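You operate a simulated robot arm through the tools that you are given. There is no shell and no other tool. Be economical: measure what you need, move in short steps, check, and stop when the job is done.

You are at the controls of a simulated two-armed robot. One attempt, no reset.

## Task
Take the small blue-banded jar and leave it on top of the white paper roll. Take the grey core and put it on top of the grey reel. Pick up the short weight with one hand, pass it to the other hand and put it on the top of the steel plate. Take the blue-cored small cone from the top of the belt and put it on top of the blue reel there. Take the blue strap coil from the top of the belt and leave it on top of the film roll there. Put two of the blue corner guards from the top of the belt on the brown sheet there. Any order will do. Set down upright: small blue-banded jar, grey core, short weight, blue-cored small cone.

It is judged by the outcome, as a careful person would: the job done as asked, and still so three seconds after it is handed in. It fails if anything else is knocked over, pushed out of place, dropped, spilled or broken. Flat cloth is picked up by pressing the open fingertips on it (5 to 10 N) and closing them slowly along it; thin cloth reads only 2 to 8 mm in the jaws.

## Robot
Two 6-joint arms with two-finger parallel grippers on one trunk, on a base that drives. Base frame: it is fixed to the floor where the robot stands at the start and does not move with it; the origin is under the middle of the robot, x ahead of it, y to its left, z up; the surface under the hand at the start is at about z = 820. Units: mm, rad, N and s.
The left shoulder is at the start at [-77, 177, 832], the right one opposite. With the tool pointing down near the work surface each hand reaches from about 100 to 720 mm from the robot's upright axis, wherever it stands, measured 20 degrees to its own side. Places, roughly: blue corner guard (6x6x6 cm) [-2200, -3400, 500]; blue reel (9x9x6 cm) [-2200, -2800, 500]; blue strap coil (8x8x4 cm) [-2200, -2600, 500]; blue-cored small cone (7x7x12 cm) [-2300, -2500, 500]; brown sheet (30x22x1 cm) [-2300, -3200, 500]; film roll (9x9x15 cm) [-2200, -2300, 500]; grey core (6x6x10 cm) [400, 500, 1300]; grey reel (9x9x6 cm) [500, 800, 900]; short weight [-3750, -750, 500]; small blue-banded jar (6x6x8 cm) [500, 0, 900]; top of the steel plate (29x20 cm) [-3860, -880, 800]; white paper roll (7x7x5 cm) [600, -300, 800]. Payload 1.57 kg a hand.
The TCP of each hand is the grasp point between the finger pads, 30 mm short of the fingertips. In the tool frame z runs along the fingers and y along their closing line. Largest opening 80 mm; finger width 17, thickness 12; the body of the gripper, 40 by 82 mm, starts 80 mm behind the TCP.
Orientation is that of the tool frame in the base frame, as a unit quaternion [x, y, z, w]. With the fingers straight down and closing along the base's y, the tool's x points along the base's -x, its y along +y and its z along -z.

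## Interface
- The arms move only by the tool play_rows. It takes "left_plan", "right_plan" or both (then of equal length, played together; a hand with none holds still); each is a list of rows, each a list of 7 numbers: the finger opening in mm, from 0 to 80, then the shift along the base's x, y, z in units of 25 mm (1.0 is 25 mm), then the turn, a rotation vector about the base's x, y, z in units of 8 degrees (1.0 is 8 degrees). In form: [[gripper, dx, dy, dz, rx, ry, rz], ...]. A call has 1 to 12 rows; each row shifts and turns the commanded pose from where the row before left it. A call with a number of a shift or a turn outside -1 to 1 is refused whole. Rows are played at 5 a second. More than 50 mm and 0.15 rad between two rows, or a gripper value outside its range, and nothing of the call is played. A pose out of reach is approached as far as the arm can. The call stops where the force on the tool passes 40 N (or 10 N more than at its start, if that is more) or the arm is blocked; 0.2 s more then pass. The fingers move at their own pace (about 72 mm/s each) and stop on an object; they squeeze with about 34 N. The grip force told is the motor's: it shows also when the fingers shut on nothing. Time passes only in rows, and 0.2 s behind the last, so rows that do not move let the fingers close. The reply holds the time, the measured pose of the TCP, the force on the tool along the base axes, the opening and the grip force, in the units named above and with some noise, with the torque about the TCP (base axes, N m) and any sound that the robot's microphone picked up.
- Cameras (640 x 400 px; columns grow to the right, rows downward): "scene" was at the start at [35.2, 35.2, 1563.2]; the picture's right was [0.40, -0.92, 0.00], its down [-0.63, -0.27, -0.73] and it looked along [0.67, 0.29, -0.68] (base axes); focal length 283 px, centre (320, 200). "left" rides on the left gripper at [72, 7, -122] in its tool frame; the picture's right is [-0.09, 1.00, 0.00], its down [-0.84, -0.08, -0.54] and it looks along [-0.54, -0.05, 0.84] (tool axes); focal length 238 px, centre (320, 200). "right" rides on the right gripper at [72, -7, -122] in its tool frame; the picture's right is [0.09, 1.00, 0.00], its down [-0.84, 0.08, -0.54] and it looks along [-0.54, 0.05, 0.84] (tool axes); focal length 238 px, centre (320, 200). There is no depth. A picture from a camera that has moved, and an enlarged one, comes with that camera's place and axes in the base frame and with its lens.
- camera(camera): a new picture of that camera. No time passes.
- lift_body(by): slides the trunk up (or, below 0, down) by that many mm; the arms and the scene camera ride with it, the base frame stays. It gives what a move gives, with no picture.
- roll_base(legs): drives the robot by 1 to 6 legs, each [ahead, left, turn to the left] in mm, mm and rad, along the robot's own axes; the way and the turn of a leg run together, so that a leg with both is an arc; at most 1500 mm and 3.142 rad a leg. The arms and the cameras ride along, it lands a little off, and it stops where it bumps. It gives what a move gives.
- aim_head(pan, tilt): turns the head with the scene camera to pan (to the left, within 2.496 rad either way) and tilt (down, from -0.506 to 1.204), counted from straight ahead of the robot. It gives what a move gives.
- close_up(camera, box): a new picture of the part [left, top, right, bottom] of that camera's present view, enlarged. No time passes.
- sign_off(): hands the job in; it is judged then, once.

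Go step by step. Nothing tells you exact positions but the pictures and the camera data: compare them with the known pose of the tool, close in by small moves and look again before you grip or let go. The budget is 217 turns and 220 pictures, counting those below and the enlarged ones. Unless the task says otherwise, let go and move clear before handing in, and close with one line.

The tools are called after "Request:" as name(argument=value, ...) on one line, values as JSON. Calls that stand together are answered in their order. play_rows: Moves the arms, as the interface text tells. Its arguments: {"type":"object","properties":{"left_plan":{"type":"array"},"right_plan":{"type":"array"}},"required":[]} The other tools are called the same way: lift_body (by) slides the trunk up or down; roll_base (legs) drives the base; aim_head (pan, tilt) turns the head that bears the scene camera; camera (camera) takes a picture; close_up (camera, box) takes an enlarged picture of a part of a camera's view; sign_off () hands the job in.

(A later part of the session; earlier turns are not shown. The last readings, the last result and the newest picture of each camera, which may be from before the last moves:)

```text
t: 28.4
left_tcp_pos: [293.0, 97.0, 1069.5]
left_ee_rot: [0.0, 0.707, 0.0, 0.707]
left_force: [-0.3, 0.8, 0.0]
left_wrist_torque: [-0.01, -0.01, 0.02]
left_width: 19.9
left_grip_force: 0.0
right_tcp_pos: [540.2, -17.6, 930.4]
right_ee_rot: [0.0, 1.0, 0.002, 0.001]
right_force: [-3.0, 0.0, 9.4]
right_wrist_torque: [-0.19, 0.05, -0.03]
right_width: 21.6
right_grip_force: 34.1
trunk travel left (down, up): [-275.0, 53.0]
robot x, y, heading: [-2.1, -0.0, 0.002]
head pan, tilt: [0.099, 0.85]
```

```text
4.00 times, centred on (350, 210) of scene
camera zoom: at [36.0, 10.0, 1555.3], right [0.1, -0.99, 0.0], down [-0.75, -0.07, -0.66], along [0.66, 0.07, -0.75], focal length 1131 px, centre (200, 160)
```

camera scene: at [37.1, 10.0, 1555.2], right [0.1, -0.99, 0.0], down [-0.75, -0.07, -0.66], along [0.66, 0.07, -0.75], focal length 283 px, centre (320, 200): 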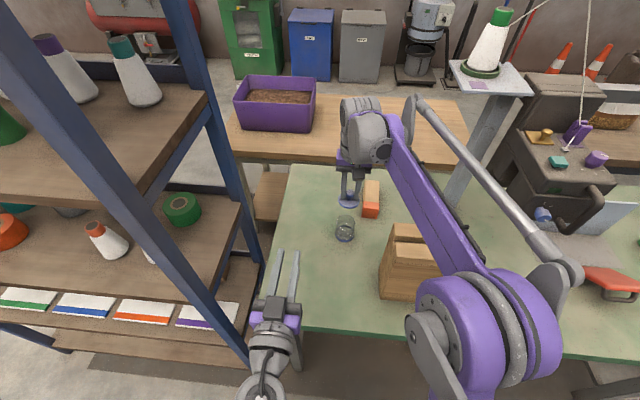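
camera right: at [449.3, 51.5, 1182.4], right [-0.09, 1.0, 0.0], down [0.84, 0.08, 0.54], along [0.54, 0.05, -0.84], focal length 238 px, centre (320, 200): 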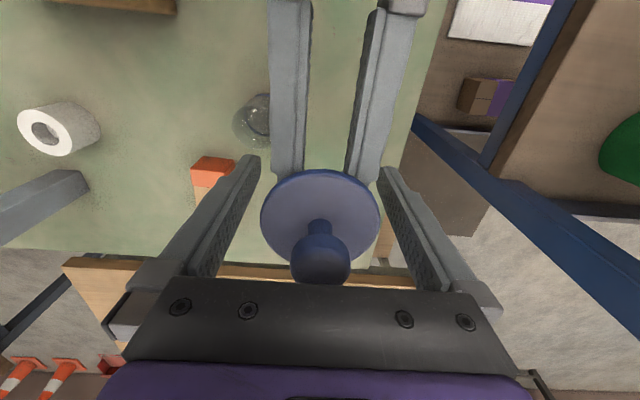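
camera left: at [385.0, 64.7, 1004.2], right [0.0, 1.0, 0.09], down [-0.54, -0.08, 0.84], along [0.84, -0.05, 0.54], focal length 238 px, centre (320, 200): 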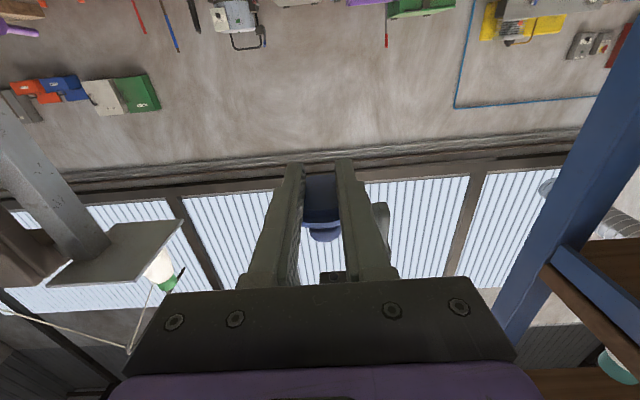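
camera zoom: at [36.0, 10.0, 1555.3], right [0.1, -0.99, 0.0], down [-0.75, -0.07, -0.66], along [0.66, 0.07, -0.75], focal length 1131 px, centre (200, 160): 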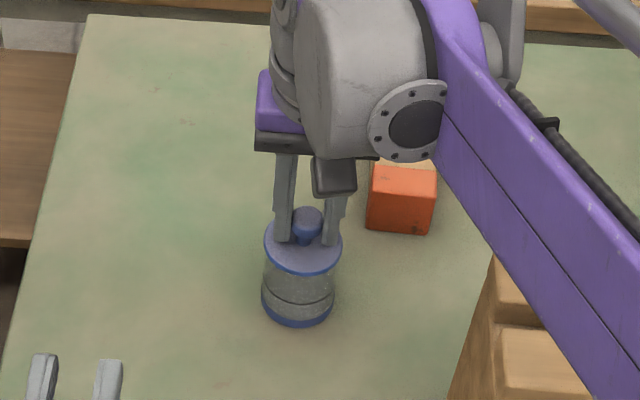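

Request:
play_rows(right_plan=[[0, 0, 0, -0.1, 0, 0, 0], [0, 0, 0, -0.1, 0, 0, 0], [0, 0, 0, 0, 0, 0, 0]])

Request:
play_rows(right_plan=[[0, 0, 0, 0.2, 0, 0, 0], [0, 0, 0, 0, 0, 0, 0]])

Request:
close_up(camera="right", box=[220, 50, 420, 250])

Request:
close_up(camera="scene", box=[300, 160, 400, 260])

```text
t: 29.0
left_tcp_pos: [292.7, 97.0, 1069.5]
left_ee_rot: [0.0, 0.707, 0.0, 0.708]
left_force: [-0.5, -0.4, 0.1]
left_wrist_torque: [0.0, 0.03, -0.03]
left_width: 20.3
left_grip_force: 0.0
right_tcp_pos: [541.1, -16.9, 930.1]
right_ee_rot: [-0.001, 1.0, 0.003, 0.001]
right_force: [-2.2, 1.9, 25.9]
right_wrist_torque: [-0.02, 0.06, 0.04]
right_width: 21.5
right_grip_force: 33.6
trunk travel left (down, up): [-275.0, 53.0]
robot x, y, heading: [-1.4, -3.1, -0.001]
head pan, tilt: [0.099, 0.85]
heard: snap
stopped in row 3 (right hand): the force on the tool passed its limit at 43 N (the readings are from after the stop); the commanded pose is now the measured one
```

```text
t: 29.6
left_tcp_pos: [294.3, 96.0, 1069.0]
left_ee_rot: [0.0, 0.707, -0.001, 0.707]
left_force: [-0.8, -0.7, 0.4]
left_wrist_torque: [0.01, 0.0, 0.0]
left_width: 19.9
left_grip_force: 0.0
right_tcp_pos: [541.7, -17.6, 931.3]
right_ee_rot: [-0.001, 1.0, 0.002, 0.001]
right_force: [-0.1, 0.3, -0.3]
right_wrist_torque: [0.01, 0.03, 0.01]
right_width: 21.6
right_grip_force: 34.3
trunk travel left (down, up): [-275.0, 53.0]
robot x, y, heading: [-3.9, 0.3, 0.0]
head pan, tilt: [0.099, 0.85]
heard: snap
```

```text
2.00 times, centred on (320, 150) of right
camera zoom: at [469.7, -25.5, 1053.7], right [-0.09, 1.0, 0.0], down [0.84, 0.08, 0.54], along [0.54, 0.05, -0.84], focal length 477 px, centre (320, 300)
```

zoom: 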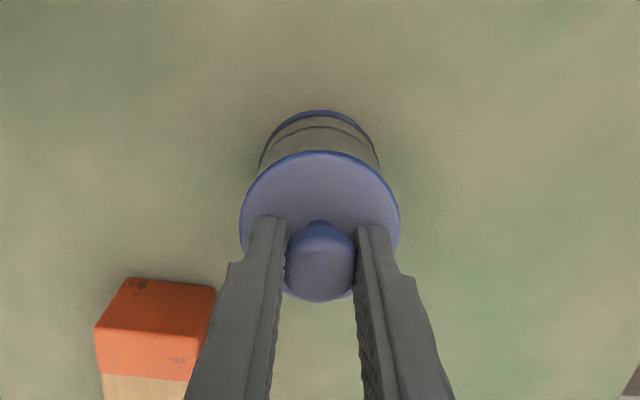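

```text
4.00 times, centred on (350, 210) of scene
camera zoom: at [36.9, 10.1, 1555.1], right [0.1, -0.99, 0.0], down [-0.75, -0.07, -0.66], along [0.66, 0.07, -0.75], focal length 1131 px, centre (200, 160)
```

zoom: 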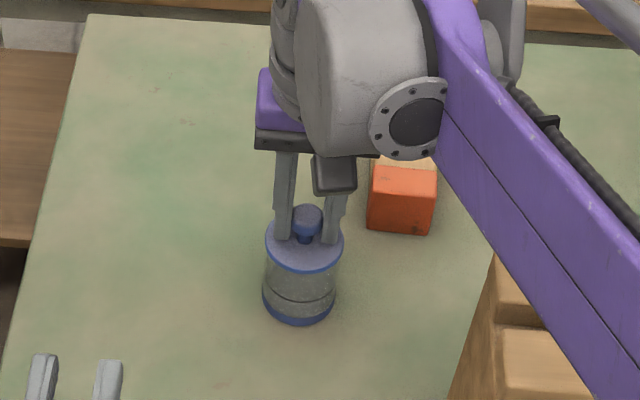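

The lid snapped on and off again as I pulled up; I press it on once more and this time release it without pulling.

Request:
play_rows(right_plan=[[0, -0.03, 0, -0.1, 0, 0, 0], [0, 0, 0, -0.1, 0, 0, 0], [0, 0, 0, -0.1, 0, 0, 0], [0, 0, 0, -0.1, 0, 0, 0]])

Request:
play_rows(right_plan=[[30, 0, 0, 0, 0, 0, 0], [30, 0, 0, 0, 0, 0, 0], [45, 0, 0, 0, 0, 0, 0]])

Request:
close_up(camera="right", box=[220, 50, 420, 250])

Request:
close_up(camera="scene", box=[300, 160, 400, 260])

```text
t: 30.3
left_tcp_pos: [293.7, 95.9, 1069.8]
left_ee_rot: [0.0, 0.707, 0.0, 0.707]
left_force: [0.0, 0.0, 0.0]
left_wrist_torque: [-0.01, 0.0, -0.04]
left_width: 20.1
left_grip_force: 0.0
right_tcp_pos: [540.5, -18.3, 929.0]
right_ee_rot: [0.0, 1.0, 0.002, 0.004]
right_force: [3.8, -0.8, 22.9]
right_wrist_torque: [0.01, 0.08, 0.03]
right_width: 21.6
right_grip_force: 34.1
trunk travel left (down, up): [-275.0, 53.0]
robot x, y, heading: [0.9, -1.0, -0.004]
head pan, tilt: [0.099, 0.85]
stopped in row 3 (right hand): the force on the tool passed its limit at 44 N (the readings are from after the stop); the commanded pose is now the measured one
```

```text
t: 31.1
left_tcp_pos: [295.2, 95.9, 1069.4]
left_ee_rot: [0.0, 0.707, 0.001, 0.707]
left_force: [0.3, -1.0, 0.3]
left_wrist_torque: [-0.01, 0.02, 0.02]
left_width: 19.7
left_grip_force: 0.1
right_tcp_pos: [542.2, -17.7, 928.6]
right_ee_rot: [0.0, 1.0, 0.003, 0.002]
right_force: [-0.5, -0.2, -0.6]
right_wrist_torque: [0.0, -0.02, 0.01]
right_width: 44.8
right_grip_force: 0.1
trunk travel left (down, up): [-275.0, 53.0]
robot x, y, heading: [-0.3, -1.6, -0.005]
head pan, tilt: [0.099, 0.85]
heard: snap
```

```text
2.00 times, centred on (320, 150) of right
camera zoom: at [469.2, -25.0, 1049.4], right [-0.09, 1.0, 0.0], down [0.83, 0.08, 0.55], along [0.54, 0.05, -0.84], focal length 477 px, centre (320, 300)
```

zoom: 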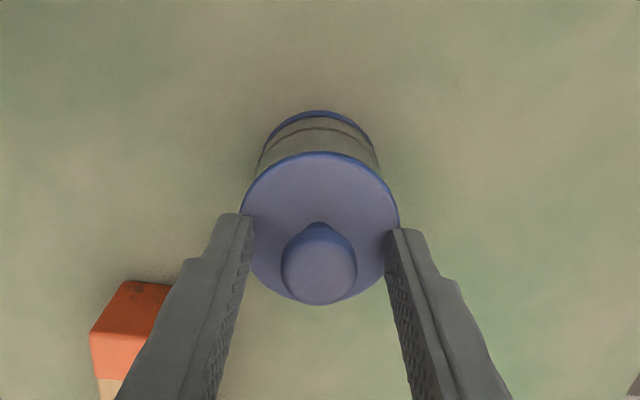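

```text
4.00 times, centred on (350, 210) of scene
camera zoom: at [37.4, 10.0, 1555.2], right [0.1, -0.99, 0.0], down [-0.75, -0.07, -0.66], along [0.66, 0.07, -0.75], focal length 1131 px, centre (200, 160)
```

zoom: 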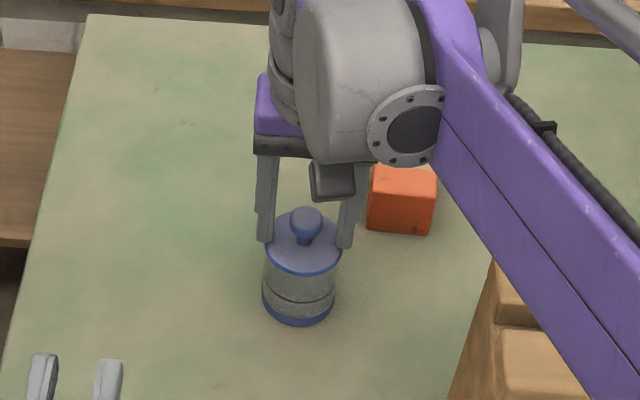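

Lid is back on (snap heard). Next I regrip lower on the glass only: rise, back off, and tilt the right hand 45° so the fingers come in from the robot's side below the lid rim.

Request:
play_rows(right_plan=[[60, 0, 0, 1, 0, 0, 0], [80, 0, 0, 1, 0, 0, 0], [80, 0, 0, 0.5, 0, 0, 0], [80, -1, 0, 0, 0, -1, 0], [80, -1, 0, 0, 0, -1, 0], [80, -1, 0, 0, 0, -1, 0], [80, -1, 0, 0, 0, -1, 0], [80, -0.3, 0, -0.5, 0, -1, 0], [80, 0, 0, -1, 0, -0.625, 0], [80, 0, 0, -0.5, 0, 0, 0]])

Request:
camera(camera="right")

Request:
camera(camera="scene")

```text
t: 33.3
left_tcp_pos: [294.6, 95.3, 1069.2]
left_ee_rot: [-0.001, 0.708, 0.0, 0.706]
left_force: [-0.4, 0.3, 0.5]
left_wrist_torque: [0.0, 0.03, 0.0]
left_width: 19.8
left_grip_force: 0.1
right_tcp_pos: [435.0, -17.3, 940.1]
right_ee_rot: [0.0, 0.922, 0.002, 0.386]
right_force: [-0.2, 0.1, 0.3]
right_wrist_torque: [-0.01, 0.0, 0.01]
right_width: 79.9
right_grip_force: 0.0
trunk travel left (down, up): [-275.0, 53.0]
robot x, y, heading: [1.7, 1.7, 0.001]
head pan, tilt: [0.099, 0.85]
```

```text
181 pictures are left
camera right: at [297.5, -24.5, 975.7], right [-0.07, 1.0, -0.06], down [0.2, 0.08, 0.98], along [0.98, 0.05, -0.21], focal length 238 px, centre (320, 200)
```

right: 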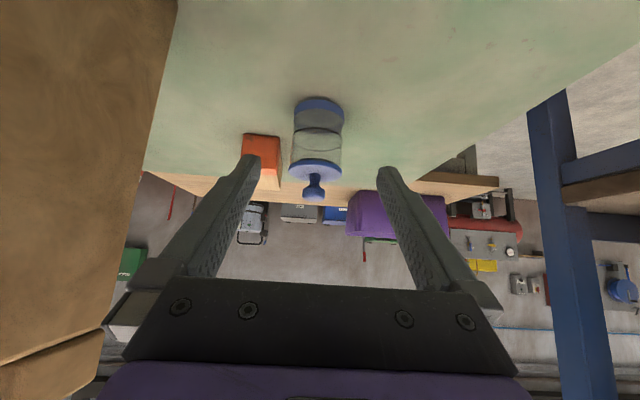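

```text
180 pictures are left
camera scene: at [37.6, 10.1, 1555.2], right [0.1, -0.99, 0.0], down [-0.75, -0.07, -0.66], along [0.66, 0.07, -0.75], focal length 283 px, centre (320, 200)
```

scene: 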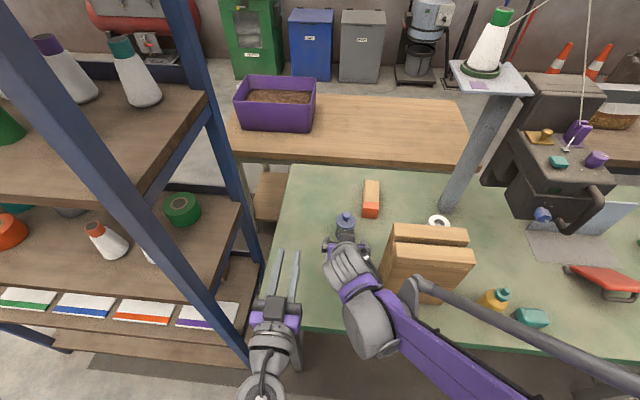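

Request:
play_rows(right_plan=[[80, 0, -0.12, -1, 0, 0, 0], [80, 0, 0, -1, 0, 0, 0], [80, 0, 0, -1, 0, 0, 0], [80, 0.5, 0, -0.28, 0, 0, 0], [80, 1, 0, 0, 0, 0, 0], [80, 1, 0, 0, 0, 0, 0], [80, 0, 0, 0, 0, 0, 0]])

Request:
camera(camera="right")

```text
t: 34.9
left_tcp_pos: [294.3, 96.5, 1070.1]
left_ee_rot: [0.001, 0.707, -0.001, 0.707]
left_force: [0.1, -0.3, 0.6]
left_wrist_torque: [0.01, 0.01, -0.03]
left_width: 19.8
left_grip_force: 0.0
right_tcp_pos: [497.6, -21.2, 860.7]
right_ee_rot: [-0.001, 0.923, 0.002, 0.384]
right_force: [0.0, 0.0, 1.1]
right_wrist_torque: [0.02, 0.0, -0.01]
right_width: 80.2
right_grip_force: 0.0
trunk travel left (down, up): [-275.0, 53.0]
robot x, y, heading: [3.9, 3.6, -0.004]
head pan, tilt: [0.099, 0.85]
```

```text
179 pictures are left
camera right: at [360.4, -28.0, 894.3], right [-0.07, 1.0, -0.06], down [0.2, 0.08, 0.98], along [0.98, 0.05, -0.21], focal length 238 px, centre (320, 200)
```

right: 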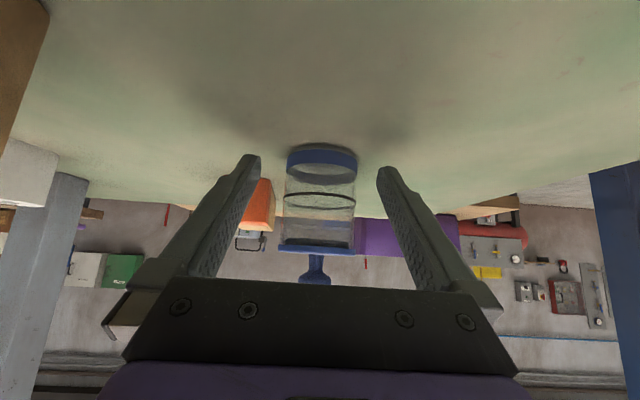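

Request:
play_rows(right_plan=[[80, 0.85, 0.04, 0, 0, 0, 0], [80, 0.85, 0, 0, 0, 0, 0], [80, 0, 0, 0, 0, 0, 0]])

Request:
camera(camera="right")

Request:
close_up(camera="scene", box=[300, 160, 400, 260])

```text
t: 35.7
left_tcp_pos: [294.3, 95.9, 1068.3]
left_ee_rot: [0.0, 0.707, 0.001, 0.708]
left_force: [0.1, -0.7, 0.5]
left_wrist_torque: [-0.06, -0.01, -0.01]
left_width: 20.0
left_grip_force: 0.1
right_tcp_pos: [540.2, -18.4, 858.3]
right_ee_rot: [-0.001, 0.923, 0.003, 0.385]
right_force: [0.2, 1.3, -0.2]
right_wrist_torque: [0.0, -0.03, 0.03]
right_width: 79.9
right_grip_force: 0.0
trunk travel left (down, up): [-275.0, 53.0]
robot x, y, heading: [4.1, 0.9, -0.003]
head pan, tilt: [0.099, 0.85]
```

```text
178 pictures are left
camera right: at [403.6, -26.4, 892.5], right [-0.07, 1.0, -0.06], down [0.2, 0.08, 0.98], along [0.98, 0.05, -0.21], focal length 238 px, centre (320, 200)
```

right: 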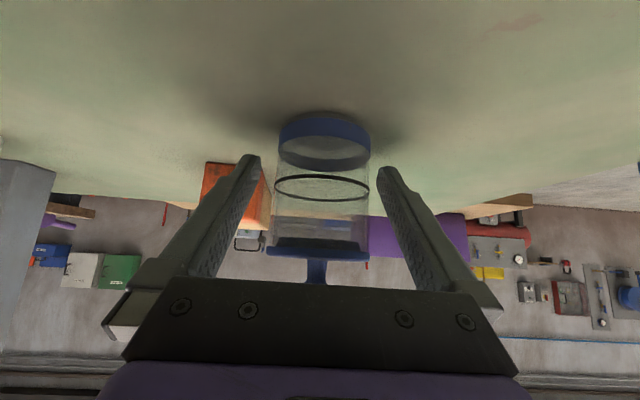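

```text
4.00 times, centred on (350, 210) of scene
camera zoom: at [37.1, 10.0, 1555.2], right [0.1, -0.99, 0.0], down [-0.75, -0.07, -0.66], along [0.66, 0.07, -0.75], focal length 1131 px, centre (200, 160)
```

zoom: 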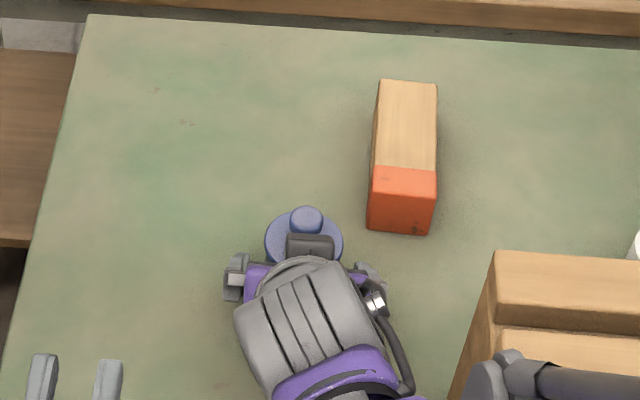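

Request:
play_rows(right_plan=[[60, 0, 0, 0, 0, 0, 0], [40, 0, 0, 0, 0, 0, 0], [0, 0, 0, 0, 0, 0, 0], [0, 0, 0, 0, 0, 0, 0], [0, 0, 0, 0, 0, 0, 0]])

Request:
play_rows(right_plan=[[0, 0, 0, 0.4, 0, 0, 0], [0, 0, 0, 0.6, 0, 0, 0], [0, 0, 0, 0, 0, 0, 0]])

Request:
camera(camera="right")

```text
t: 36.9
left_tcp_pos: [292.7, 97.0, 1068.2]
left_ee_rot: [0.0, 0.707, 0.0, 0.707]
left_force: [-0.7, 0.9, -0.3]
left_wrist_torque: [-0.04, -0.01, -0.01]
left_width: 19.9
left_grip_force: 0.1
right_tcp_pos: [541.2, -18.8, 858.1]
right_ee_rot: [-0.002, 0.923, 0.002, 0.385]
right_force: [1.4, -0.8, 0.5]
right_wrist_torque: [0.01, -0.05, 0.03]
right_width: 53.9
right_grip_force: 34.4
trunk travel left (down, up): [-275.0, 53.0]
robot x, y, heading: [2.5, -1.0, -0.004]
head pan, tilt: [0.099, 0.85]
```

```text
t: 37.7
left_tcp_pos: [295.8, 97.1, 1070.1]
left_ee_rot: [0.0, 0.708, 0.0, 0.707]
left_force: [-0.3, 0.2, -0.2]
left_wrist_torque: [0.0, 0.02, -0.02]
left_width: 20.0
left_grip_force: 0.1
right_tcp_pos: [538.9, -18.6, 882.4]
right_ee_rot: [-0.001, 0.923, 0.001, 0.385]
right_force: [-0.9, 0.3, -2.4]
right_wrist_torque: [0.0, 0.04, -0.04]
right_width: 54.0
right_grip_force: 34.0
trunk travel left (down, up): [-275.0, 53.0]
robot x, y, heading: [-0.4, 1.2, -0.001]
head pan, tilt: [0.099, 0.85]
```

```text
176 pictures are left
camera right: at [402.0, -26.3, 917.3], right [-0.07, 1.0, -0.06], down [0.2, 0.08, 0.98], along [0.98, 0.05, -0.21], focal length 238 px, centre (320, 200)
```

right: 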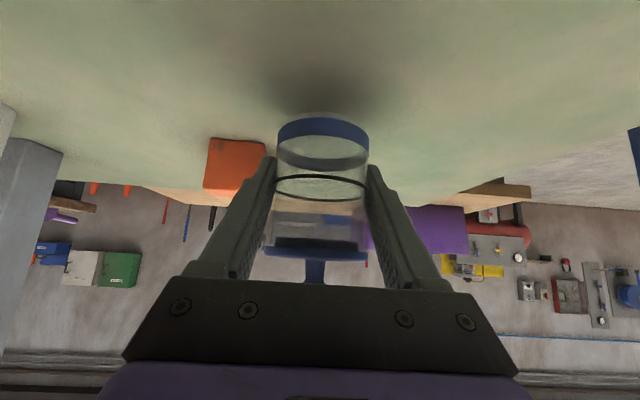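

The whole jar is up with its lid on. The wooden block stands just in front of the roll, so I lift and yaw the hand 90° to come to the roll from its left side.

Request:
play_rows(right_plan=[[0, 0, 0, 1, 0, 0, 0], [0, 0, 0, 1, 0, 0, -0.5], [0, 0, 0, 0.8, 0, 0, -1], [0, 0, 0, 0.8, 0, 0, -1], [0, 0, 0, 0.8, 0, 0, -1], [0, 0, 0, 0, 0, 0, -1], [0, 0, 0, 0, 0, 0, -1], [0, 0, 0, 0, 0, 0, -1], [0, 0, 0, 0, 0, 0, -1], [0, 0, 0, 0, 0, 0, -1], [0, 0, 0, 0, 0, 0, -1], [0, 0, 0, 0, 0, 0, -1]])

Request:
aim_head(pan=-0.3, tilt=0.75)

Request:
camera(camera="right")

Request:
camera(camera="scene")

```text
t: 40.3
left_tcp_pos: [295.5, 97.2, 1068.5]
left_ee_rot: [0.0, 0.708, 0.0, 0.707]
left_force: [0.1, -0.6, 0.9]
left_wrist_torque: [-0.01, 0.02, -0.01]
left_width: 19.8
left_grip_force: 0.1
right_tcp_pos: [539.5, -20.3, 992.0]
right_ee_rot: [0.618, 0.686, -0.257, 0.286]
right_force: [0.2, -0.1, -2.8]
right_wrist_torque: [0.02, 0.03, 0.02]
right_width: 53.9
right_grip_force: 33.9
trunk travel left (down, up): [-275.0, 53.0]
robot x, y, heading: [3.8, 1.5, -0.001]
head pan, tilt: [0.099, 0.85]
```

```text
t: 41.2
left_tcp_pos: [294.3, 96.2, 1069.4]
left_ee_rot: [0.0, 0.708, -0.001, 0.706]
left_force: [0.2, -0.6, 0.1]
left_wrist_torque: [-0.01, 0.04, 0.0]
left_width: 20.2
left_grip_force: 0.1
right_tcp_pos: [540.0, -19.3, 992.7]
right_ee_rot: [0.617, 0.687, -0.256, 0.287]
right_force: [0.8, 0.5, -2.1]
right_wrist_torque: [-0.02, 0.01, -0.03]
right_width: 53.8
right_grip_force: 33.7
trunk travel left (down, up): [-275.0, 53.0]
robot x, y, heading: [-3.6, -4.9, 0.003]
head pan, tilt: [-0.3, 0.75]
```

```text
175 pictures are left
camera right: at [517.9, 115.9, 1027.2], right [0.98, 0.17, -0.06], down [0.1, -0.19, 0.98], along [0.16, -0.97, -0.21], focal length 238 px, centre (320, 200)
```

right: 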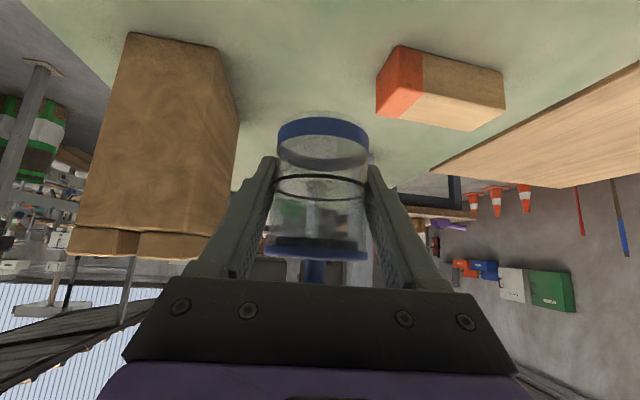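

```text
174 pictures are left
camera scene: at [39.0, -22.2, 1563.2], right [-0.29, -0.96, 0.0], down [-0.65, 0.2, -0.73], along [0.7, -0.22, -0.68], focal length 283 px, centre (320, 200)
```

scene: 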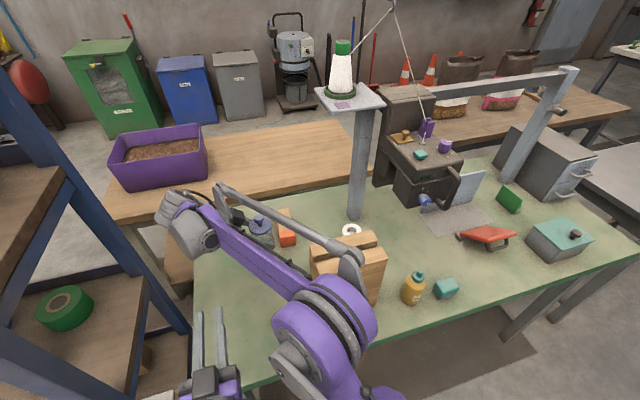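

Request:
play_rows(right_plan=[[0, 0.14, -1, 0.3, 0, 0, 0], [0, 0.14, -1, 0, 0, 0, 0], [0, 0.14, -1, 0, 0, 0, 0], [0, 0.14, -1, 0, 0, 0, 0], [0, 0.14, -1, 0, 0, 0, 0], [0, 0.14, -1, 0, 0, 0, 0], [0, 0.14, -1, 0, 0, 0, 0], [0, 0.14, -1, 0, 0, 0, 0], [0, 0, 0, 0, 0, 0, 0]])

Request:
camera(camera="right")

Request:
camera(camera="scene")

```text
t: 43.2
left_tcp_pos: [294.4, 95.9, 1069.0]
left_ee_rot: [-0.001, 0.708, 0.0, 0.706]
left_force: [0.3, 0.1, 0.0]
left_wrist_torque: [-0.01, 0.05, 0.02]
left_width: 19.8
left_grip_force: 0.0
right_tcp_pos: [567.5, -219.5, 999.4]
right_ee_rot: [0.617, 0.686, -0.257, 0.288]
right_force: [0.9, -0.3, -1.6]
right_wrist_torque: [-0.03, 0.0, 0.03]
right_width: 54.2
right_grip_force: 33.6
trunk travel left (down, up): [-275.0, 53.0]
robot x, y, heading: [0.8, 0.9, -0.002]
head pan, tilt: [-0.3, 0.75]
```

```text
173 pictures are left
camera right: at [545.6, -84.2, 1034.0], right [0.98, 0.17, -0.06], down [0.1, -0.19, 0.98], along [0.16, -0.97, -0.21], focal length 238 px, centre (320, 200)
```

right: 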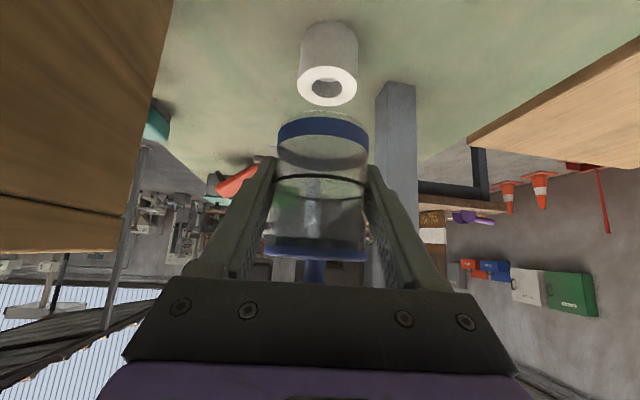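

```text
172 pictures are left
camera scene: at [39.0, -21.9, 1563.2], right [-0.3, -0.96, 0.0], down [-0.65, 0.2, -0.73], along [0.7, -0.22, -0.68], focal length 283 px, centre (320, 200)
```

scene: 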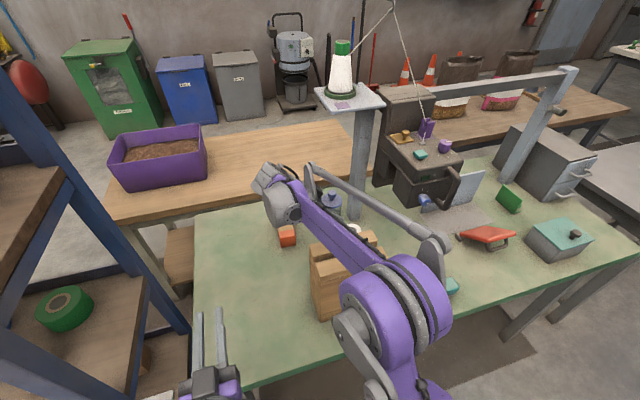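

Request:
close_up(camera="right", box=[260, 10, 400, 130])

Request:
close_up(camera="scene", box=[300, 170, 400, 270])

```text
3.33 times, centred on (330, 70) of right
camera zoom: at [545.6, -84.2, 1034.0], right [0.98, 0.17, -0.06], down [0.1, -0.19, 0.98], along [0.16, -0.97, -0.21], focal length 794 px, centre (287, 633)
```

zoom: 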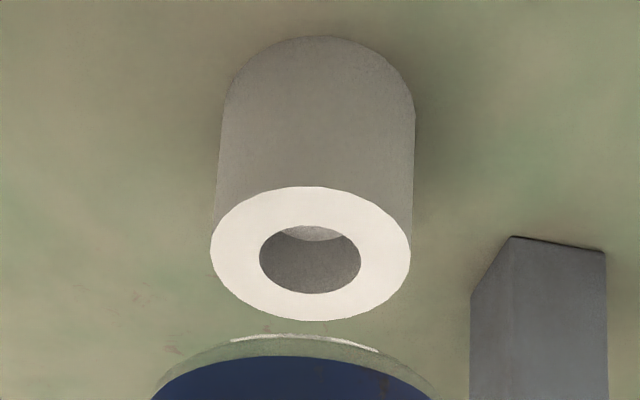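

```text
4.00 times, centred on (350, 220) of scene
camera zoom: at [39.0, -21.9, 1563.2], right [-0.3, -0.96, 0.0], down [-0.65, 0.2, -0.73], along [0.7, -0.22, -0.68], focal length 1131 px, centre (200, 120)
```

zoom: 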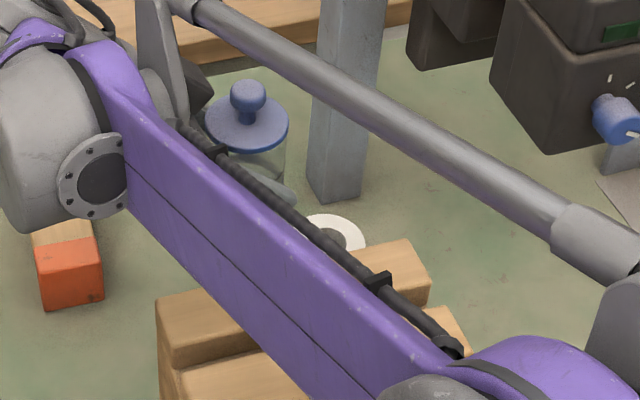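

Roll pinned at [578.5, -295.5], top z ≈ 873. I move the jar above it and lower to about 15 mm over it.

Request:
play_rows(right_plan=[[0, 0.14, -1, 0, 0, 0, 0], [0, 0.14, -1, 0, 0, 0, 0], [0, 0.14, -1, 0, 0, 0, 0], [0, 0, -0.04, -1, 0, 0, 0], [0, 0, 0, -1, 0, 0, 0], [0, 0, 0, -0.9, 0, 0, 0], [0, 0, 0, 0, 0, 0, 0]])

Request:
camera(camera="right")

Request:
close_up(camera="scene", box=[280, 150, 400, 270])

```text
t: 44.8
left_tcp_pos: [294.3, 95.8, 1068.3]
left_ee_rot: [0.0, 0.707, 0.0, 0.707]
left_force: [-0.2, 0.0, 0.3]
left_wrist_torque: [-0.01, -0.02, 0.02]
left_width: 20.2
left_grip_force: 0.0
right_tcp_pos: [577.4, -297.1, 927.8]
right_ee_rot: [0.616, 0.687, -0.256, 0.288]
right_force: [-0.7, 0.4, -2.2]
right_wrist_torque: [-0.02, 0.01, 0.02]
right_width: 54.1
right_grip_force: 34.2
trunk travel left (down, up): [-275.0, 53.0]
robot x, y, heading: [0.4, 0.4, -0.001]
head pan, tilt: [-0.3, 0.75]
```

```text
169 pictures are left
camera right: at [555.7, -160.7, 962.0], right [0.98, 0.17, -0.06], down [0.1, -0.19, 0.98], along [0.16, -0.97, -0.21], focal length 238 px, centre (320, 200)
```

right: 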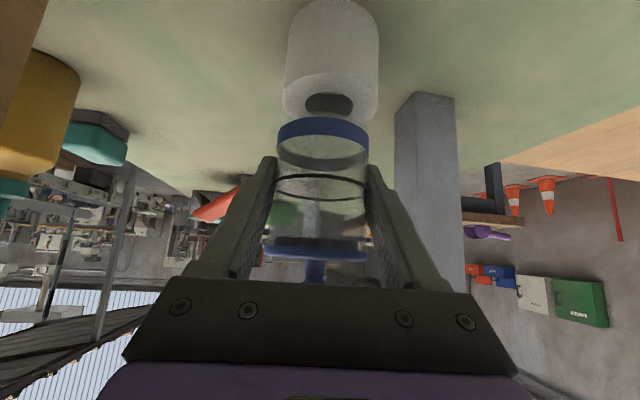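

```text
3.33 times, centred on (340, 210) of scene
camera zoom: at [38.8, -22.3, 1563.3], right [-0.3, -0.96, 0.0], down [-0.65, 0.2, -0.73], along [0.7, -0.22, -0.68], focal length 942 px, centre (253, 167)
```

zoom: 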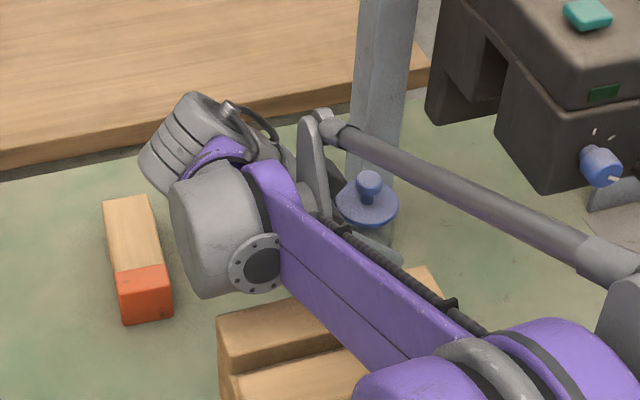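

Request:
play_rows(right_plan=[[0, 0.13, 0.08, -0.3, 0, 0, 0], [0, 0, 0, -0.24, 0, 0, 0], [0, 0, 0, 0, 0, 0, 0]])

Request:
close_up(camera="right", box=[240, 0, 420, 130])

```text
t: 45.6
left_tcp_pos: [295.1, 95.5, 1068.7]
left_ee_rot: [-0.001, 0.707, 0.0, 0.707]
left_force: [0.4, 0.5, -0.7]
left_wrist_torque: [0.02, -0.01, 0.01]
left_width: 20.0
left_grip_force: 0.1
right_tcp_pos: [579.1, -292.7, 914.9]
right_ee_rot: [0.616, 0.687, -0.256, 0.289]
right_force: [-0.4, 0.2, -2.7]
right_wrist_torque: [0.0, 0.0, -0.01]
right_width: 54.0
right_grip_force: 34.1
trunk travel left (down, up): [-275.0, 53.0]
robot x, y, heading: [2.1, 3.5, 0.006]
head pan, tilt: [-0.3, 0.75]
```

```text
3.08 times, centred on (330, 65) of right
camera zoom: at [558.6, -157.3, 948.8], right [0.98, 0.17, -0.06], down [0.1, -0.19, 0.98], along [0.16, -0.97, -0.21], focal length 733 px, centre (289, 615)
```

zoom: 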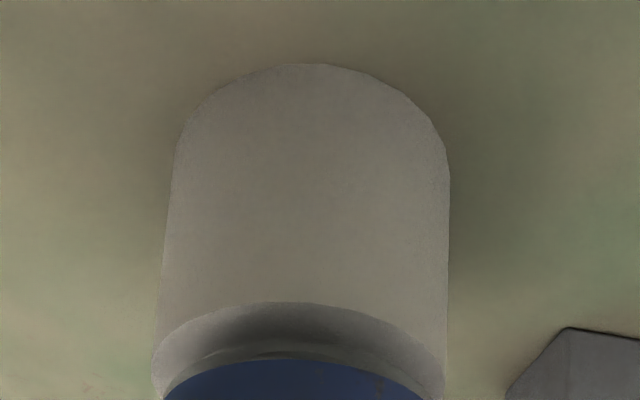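

Request:
play_rows(right_plan=[[0, 0.04, 0.04, -0.16, 0, 0, 0], [0, 0, 0, -0.08, 0, 0, 0], [0, 0, 0, 0, 0, 0, 0]])

Request:
play_rows(right_plan=[[0, 0, 0, -0.06, 0, 0, 0], [0, 0, 0, 0, 0, 0, 0]])

Request:
close_up(camera="right", box=[240, 0, 420, 130])

```text
t: 46.4
left_tcp_pos: [294.7, 95.0, 1068.6]
left_ee_rot: [-0.001, 0.708, 0.001, 0.707]
left_force: [-0.6, -0.1, 0.1]
left_wrist_torque: [-0.01, 0.0, -0.04]
left_width: 20.2
left_grip_force: 0.0
right_tcp_pos: [581.2, -293.0, 909.4]
right_ee_rot: [0.616, 0.687, -0.256, 0.288]
right_force: [0.6, -0.4, -2.1]
right_wrist_torque: [-0.03, 0.0, 0.0]
right_width: 54.0
right_grip_force: 33.6
trunk travel left (down, up): [-275.0, 53.0]
robot x, y, heading: [-0.3, 2.6, 0.003]
head pan, tilt: [-0.3, 0.75]
```

```text
t: 47.0
left_tcp_pos: [295.1, 96.5, 1069.1]
left_ee_rot: [0.0, 0.707, -0.001, 0.707]
left_force: [0.3, 0.7, -0.6]
left_wrist_torque: [0.01, -0.03, -0.01]
left_width: 20.1
left_grip_force: 0.1
right_tcp_pos: [581.2, -293.1, 909.0]
right_ee_rot: [0.617, 0.686, -0.256, 0.289]
right_force: [1.3, -0.8, 8.1]
right_wrist_torque: [-0.13, -0.01, 0.05]
right_width: 53.9
right_grip_force: 34.3
trunk travel left (down, up): [-275.0, 53.0]
robot x, y, heading: [1.3, 1.5, -0.004]
head pan, tilt: [-0.3, 0.75]
```

```text
3.08 times, centred on (330, 65) of right
camera zoom: at [559.9, -157.2, 942.6], right [0.98, 0.17, -0.06], down [0.1, -0.19, 0.98], along [0.16, -0.97, -0.21], focal length 733 px, centre (289, 615)
```

zoom: 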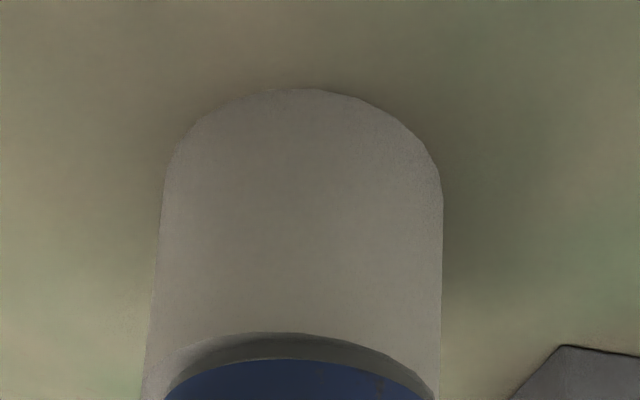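

Contact felt (≈10 N). I release and back the hand out along +y.

Request:
play_rows(right_plan=[[60, 0, 0, 0, 0, 0, 0], [80, 0, 0, 0, 0, 0, 0], [80, 0, 0, 0, 0, 0, 0], [80, -0.1, 1, 0, 0, 0, 0], [80, -0.1, 1, 0, 0, 0, 0], [80, -0.1, 1, 0, 0, 0, 0], [80, -0.1, 1, 0.3, 0, 0, 0], [80, -0.1, 1, 1, 0, 0, 0], [80, -0.1, 1, 1, 0, 0, 0]])

Request:
camera(camera="right")

Request:
camera(camera="scene")

```text
t: 49.0
left_tcp_pos: [293.5, 96.5, 1069.3]
left_ee_rot: [0.0, 0.707, 0.0, 0.707]
left_force: [0.1, 0.4, 0.9]
left_wrist_torque: [0.03, -0.01, -0.02]
left_width: 19.9
left_grip_force: 0.0
right_tcp_pos: [566.0, -143.7, 965.4]
right_ee_rot: [0.617, 0.686, -0.257, 0.287]
right_force: [-0.2, -0.9, 1.3]
right_wrist_torque: [0.02, 0.01, 0.0]
right_width: 79.9
right_grip_force: 0.2
trunk travel left (down, up): [-275.0, 53.0]
robot x, y, heading: [0.3, 0.9, 0.0]
head pan, tilt: [-0.3, 0.75]
```

```text
165 pictures are left
camera right: at [544.6, -8.3, 999.7], right [0.98, 0.17, -0.06], down [0.1, -0.19, 0.98], along [0.16, -0.97, -0.21], focal length 238 px, centre (320, 200)
```

right: 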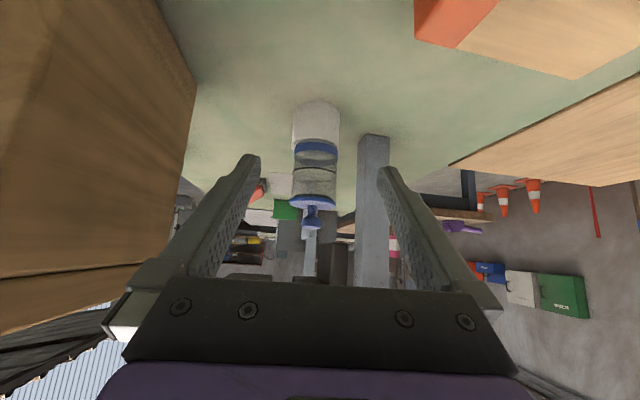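

```text
164 pictures are left
camera scene: at [38.5, -21.6, 1563.3], right [-0.3, -0.96, 0.0], down [-0.65, 0.2, -0.73], along [0.7, -0.22, -0.68], focal length 283 px, centre (320, 200)
```

scene: 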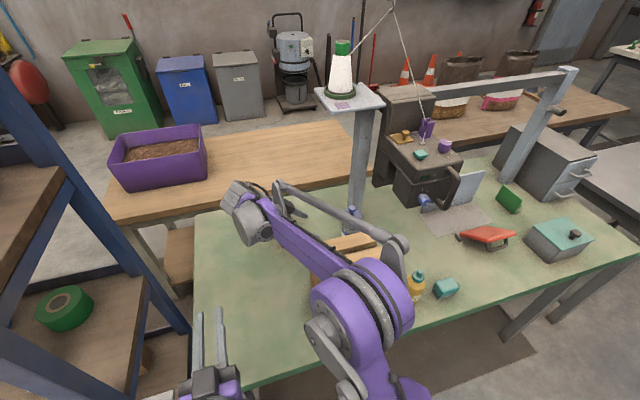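

The jar stands on the roll with its lid on. I bring the right hand back to a safe pose and look at the rack on the left.

Request:
play_rows(right_plan=[[60, -0.5, 0, 1, 0, 0, 1], [60, -0.5, 0, 1, 0, 0, 1], [60, -0.5, 0, 1, 0, 0, 1], [60, -0.5, 0, 0.5, 0, 0, 1], [60, -0.5, 0, 0, 0, 0, 1], [60, -0.5, 0, 0, 0, 0, 1], [60, 0, 0, 0, 0, 0, 1], [60, 0, 0, 0, 0, 0, 1], [60, 0, 0, 0, 0, 0, 1], [60, 0, 0, 0, 0, 0, 1], [60, 0, 0, 0, 0, 0, 0.5]])

Request:
aim_head(pan=0.9, tilt=0.45)

Request:
camera(camera="scene")

```text
t: 51.4
left_tcp_pos: [293.9, 96.7, 1068.9]
left_ee_rot: [-0.001, 0.707, 0.001, 0.707]
left_force: [0.1, -0.3, -0.3]
left_wrist_torque: [0.02, 0.02, 0.05]
left_width: 20.0
left_grip_force: 0.0
right_tcp_pos: [492.7, -142.4, 1052.0]
right_ee_rot: [-0.002, 0.923, 0.003, 0.385]
right_force: [1.0, 0.6, 0.8]
right_wrist_torque: [-0.03, -0.01, -0.01]
right_width: 60.3
right_grip_force: 0.1
trunk travel left (down, up): [-275.0, 53.0]
robot x, y, heading: [2.3, -1.9, 0.005]
head pan, tilt: [-0.3, 0.75]
```

```text
t: 52.8
left_tcp_pos: [293.9, 96.7, 1068.7]
left_ee_rot: [0.0, 0.707, 0.0, 0.707]
left_force: [-0.2, -0.5, -0.9]
left_wrist_torque: [0.02, 0.01, -0.02]
left_width: 20.2
left_grip_force: 0.0
right_tcp_pos: [491.7, -143.3, 1051.9]
right_ee_rot: [-0.001, 0.923, 0.002, 0.384]
right_force: [-0.5, 0.1, -0.4]
right_wrist_torque: [-0.02, 0.0, 0.01]
right_width: 59.7
right_grip_force: 0.0
trunk travel left (down, up): [-275.0, 53.0]
robot x, y, heading: [2.1, -1.0, -0.0]
head pan, tilt: [0.901, 0.45]
```

```text
163 pictures are left
camera scene: at [16.7, 74.3, 1589.7], right [0.78, -0.62, 0.0], down [-0.27, -0.34, -0.9], along [0.56, 0.71, -0.44], focal length 283 px, centre (320, 200)
```

scene: 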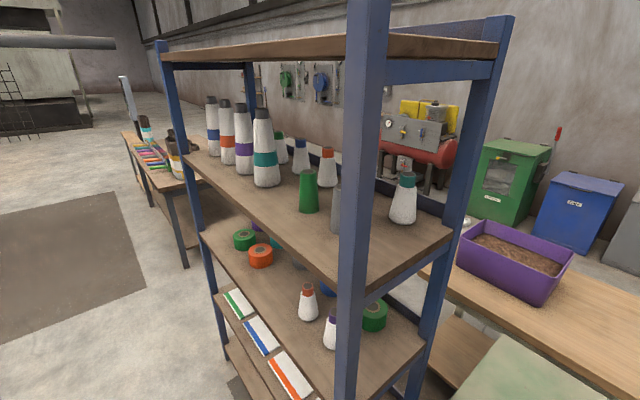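

The rack's open face is at x ≈ 255, y from 300 to 1210, with the shelf boards running along y. I pull the right hand in, back the robot off and slide it left to face the rack.

Request:
play_rows(right_plan=[[60, -1, 0, 0.5, 0, 0, 0], [60, -1, 0, 0.5, 0, 0, 0], [60, -1, 0, 0, 0, 0, 0], [60, -1, 0, 0, 0, 0, 0], [60, -1, 0, 0, 0, 0, 0], [60, -1, 0, 0, 0, 0, 0], [60, -1, 0, 0, 0, 0, 0]])

Request:
roll_base(legs=[[-250, 0, 0], [0, 530, 0]])

Request:
aim_head(pan=0.1, tilt=0.5)

Request:
camera(camera="scene")

```text
t: 54.4
left_tcp_pos: [294.2, 97.1, 1069.7]
left_ee_rot: [0.0, 0.707, 0.001, 0.707]
left_force: [-0.4, 0.5, 0.0]
left_wrist_torque: [-0.02, 0.03, -0.02]
left_width: 20.1
left_grip_force: 0.1
right_tcp_pos: [315.2, -142.1, 1076.9]
right_ee_rot: [-0.002, 0.923, 0.002, 0.385]
right_force: [0.1, -0.2, -0.3]
right_wrist_torque: [-0.01, -0.02, 0.01]
right_width: 59.9
right_grip_force: 0.1
trunk travel left (down, up): [-275.0, 53.0]
robot x, y, heading: [0.7, -1.2, -0.003]
head pan, tilt: [0.901, 0.45]
```

```text
t: 61.1
left_tcp_pos: [51.5, 633.5, 1069.1]
left_ee_rot: [0.006, 0.707, -0.006, 0.707]
left_force: [0.5, -0.3, -1.1]
left_wrist_torque: [-0.01, 0.01, 0.02]
left_width: 19.8
left_grip_force: 0.1
right_tcp_pos: [70.3, 395.1, 1075.7]
right_ee_rot: [0.007, 0.923, -0.001, 0.386]
right_force: [0.5, -0.4, -0.2]
right_wrist_torque: [-0.01, 0.03, 0.03]
right_width: 59.9
right_grip_force: 0.0
trunk travel left (down, up): [-275.0, 53.0]
robot x, y, heading: [-241.3, 540.2, -0.019]
head pan, tilt: [0.901, 0.45]
```

```text
t: 62.2
left_tcp_pos: [52.1, 631.7, 1069.2]
left_ee_rot: [0.005, 0.707, -0.005, 0.707]
left_force: [-0.1, -0.3, -0.2]
left_wrist_torque: [-0.01, -0.03, -0.01]
left_width: 19.8
left_grip_force: 0.1
right_tcp_pos: [69.8, 394.2, 1076.0]
right_ee_rot: [0.006, 0.923, -0.001, 0.385]
right_force: [0.3, 0.2, -0.2]
right_wrist_torque: [-0.02, -0.01, -0.01]
right_width: 59.9
right_grip_force: 0.0
trunk travel left (down, up): [-275.0, 53.0]
robot x, y, heading: [-244.3, 540.8, -0.017]
head pan, tilt: [0.099, 0.499]
```

```text
162 pictures are left
camera scene: at [-193.8, 551.7, 1585.2], right [0.08, -1.0, 0.0], down [-0.48, -0.04, -0.88], along [0.87, 0.07, -0.48], focal length 283 px, centre (320, 200)
```

scene: 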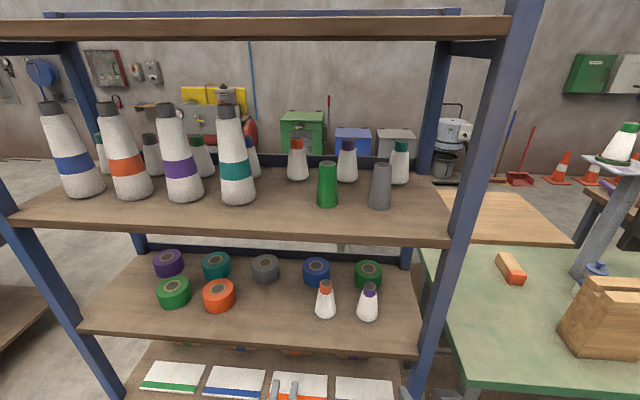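

The grey core (tapered) stands at about [410, 455] on the z ≈ 1250 shelf, the grey reel about [508, 793] on the shelf below. I move closer, raise the trunk, and use the left hand tilted 30° below horizontal.

Request:
roll_base(legs=[[110, -60, 0.017]])

Request:
lift_body(by=50)

Request:
play_rows(left_plan=[[80, -0.5, -0.5, 1, 0, 0.75, 0], [80, -0.5, -0.5, 1, 0, 1, 0], [80, 0, -0.5, 1, 0, 1, 0], [80, 0, -0.5, 1, 0, 1, 0], [80, 0, -0.5, 1, 0, 0, 0], [80, 0, -0.5, 1, 0, 0, 0], [80, 0, -0.5, 1, 0, 0, 0], [80, 0, 0, 0, 0, 0, 0]])

Request:
camera(camera="left")

Request:
camera(camera="scene")

```text
t: 63.5
left_tcp_pos: [159.1, 574.4, 1068.9]
left_ee_rot: [0.003, 0.707, -0.003, 0.707]
left_force: [1.1, -0.1, 0.2]
left_wrist_torque: [0.05, -0.02, -0.03]
left_width: 19.9
left_grip_force: 0.0
right_tcp_pos: [180.5, 336.9, 1076.5]
right_ee_rot: [0.001, 0.923, 0.001, 0.385]
right_force: [-0.6, 0.1, 0.3]
right_wrist_torque: [0.02, -0.01, -0.01]
right_width: 59.9
right_grip_force: 0.1
trunk travel left (down, up): [-275.0, 53.0]
robot x, y, heading: [-132.6, 479.2, 0.002]
head pan, tilt: [0.099, 0.499]
```

```text
t: 64.4
left_tcp_pos: [166.7, 569.4, 1133.3]
left_ee_rot: [0.001, 0.707, -0.002, 0.707]
left_force: [0.8, -0.2, -0.4]
left_wrist_torque: [0.01, -0.02, -0.01]
left_width: 20.4
left_grip_force: 0.0
right_tcp_pos: [181.3, 337.0, 1126.6]
right_ee_rot: [0.001, 0.923, 0.001, 0.385]
right_force: [0.3, -0.1, -0.6]
right_wrist_torque: [-0.01, -0.03, 0.01]
right_width: 60.3
right_grip_force: 0.0
trunk travel left (down, up): [-325.0, 3.0]
robot x, y, heading: [-134.7, 480.3, -0.007]
head pan, tilt: [0.099, 0.499]
```

```text
t: 66.2
left_tcp_pos: [143.6, 471.7, 1288.9]
left_ee_rot: [0.001, 0.866, -0.002, 0.5]
left_force: [0.1, 0.0, 0.9]
left_wrist_torque: [-0.04, 0.02, -0.01]
left_width: 79.9
left_grip_force: 0.1
left hand out of reach, approached as far as the arm can: row 1, 2
right_tcp_pos: [182.3, 337.3, 1126.9]
right_ee_rot: [0.0, 0.923, 0.001, 0.386]
right_force: [0.6, 0.1, 0.2]
right_wrist_torque: [0.02, 0.0, -0.01]
right_width: 60.1
right_grip_force: 0.1
trunk travel left (down, up): [-325.0, 3.0]
robot x, y, heading: [-136.4, 476.6, -0.002]
head pan, tilt: [0.099, 0.499]
```

```text
161 pictures are left
camera left: at [2.2, 477.9, 1287.6], right [0.05, 1.0, 0.08], down [-0.05, -0.07, 1.0], along [1.0, -0.05, 0.05], focal length 238 px, centre (320, 200)
```

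left: 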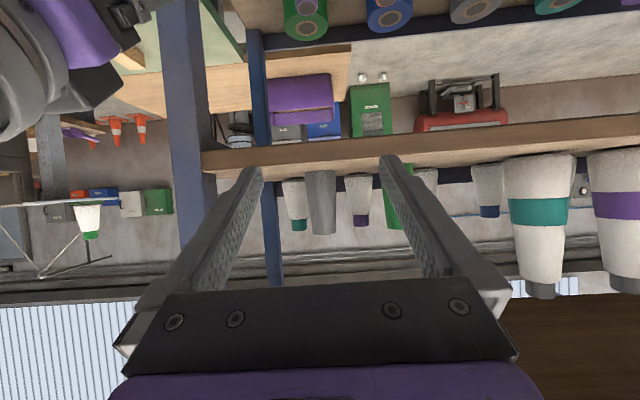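

```text
160 pictures are left
camera scene: at [-87.4, 491.0, 1638.1], right [0.1, -1.0, 0.0], down [-0.48, -0.05, -0.88], along [0.87, 0.08, -0.48], focal length 283 px, centre (320, 200)
```

scene: 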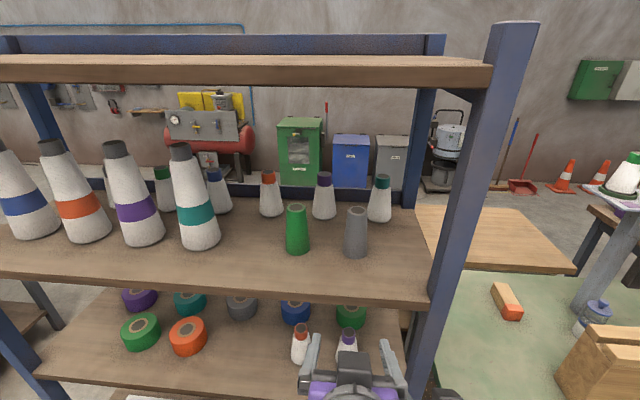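

Request:
play_rows(left_plan=[[80, 0.5, -0.43, 0.95, 0, 0, 0], [80, 1, 0, 0, 0, 0, 0], [80, 1, 0, 0, 0, 0, 0], [80, 1, 0, 0, 0, 0, 0], [80, 1, 0, 0, 0, 0, 0], [80, 0.5, 0, 0, 0, 0, 0], [80, 0, 0, 0, 0, 0, 0]])

Request:
camera(camera="left")

Request:
camera(camera="scene")

```text
t: 67.8
left_tcp_pos: [271.4, 460.7, 1315.0]
left_ee_rot: [0.0, 0.866, -0.002, 0.5]
left_force: [-0.5, -0.4, 0.4]
left_wrist_torque: [-0.01, -0.04, -0.02]
left_width: 79.6
left_grip_force: 0.0
right_tcp_pos: [181.2, 336.3, 1127.2]
right_ee_rot: [0.0, 0.923, 0.001, 0.385]
right_force: [0.3, -0.1, 1.0]
right_wrist_torque: [0.0, 0.01, 0.02]
right_width: 60.0
right_grip_force: 0.1
trunk travel left (down, up): [-325.0, 3.0]
robot x, y, heading: [-132.7, 477.2, -0.004]
head pan, tilt: [0.099, 0.499]
```

```text
159 pictures are left
camera left: at [129.5, 466.6, 1313.8], right [0.05, 1.0, 0.08], down [-0.05, -0.07, 1.0], along [1.0, -0.05, 0.05], focal length 238 px, centre (320, 200)
```

left: 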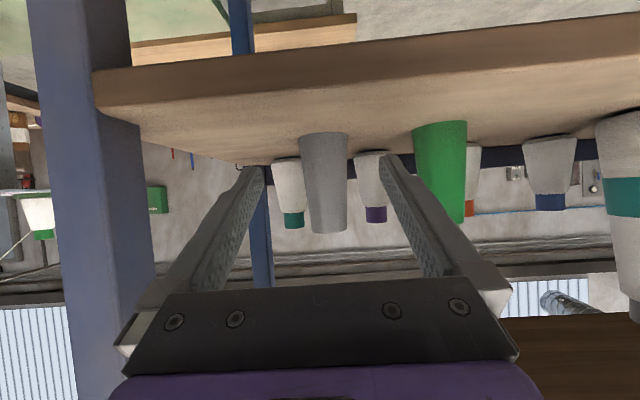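

```text
158 pictures are left
camera scene: at [-87.3, 490.6, 1638.1], right [0.1, -1.0, 0.0], down [-0.48, -0.05, -0.88], along [0.87, 0.08, -0.48], focal length 283 px, centre (320, 200)
```

scene: 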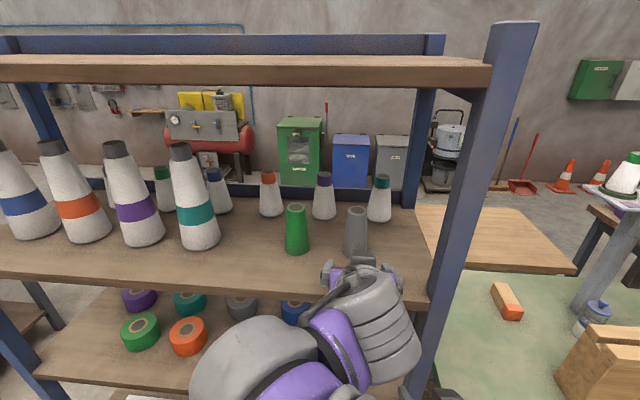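

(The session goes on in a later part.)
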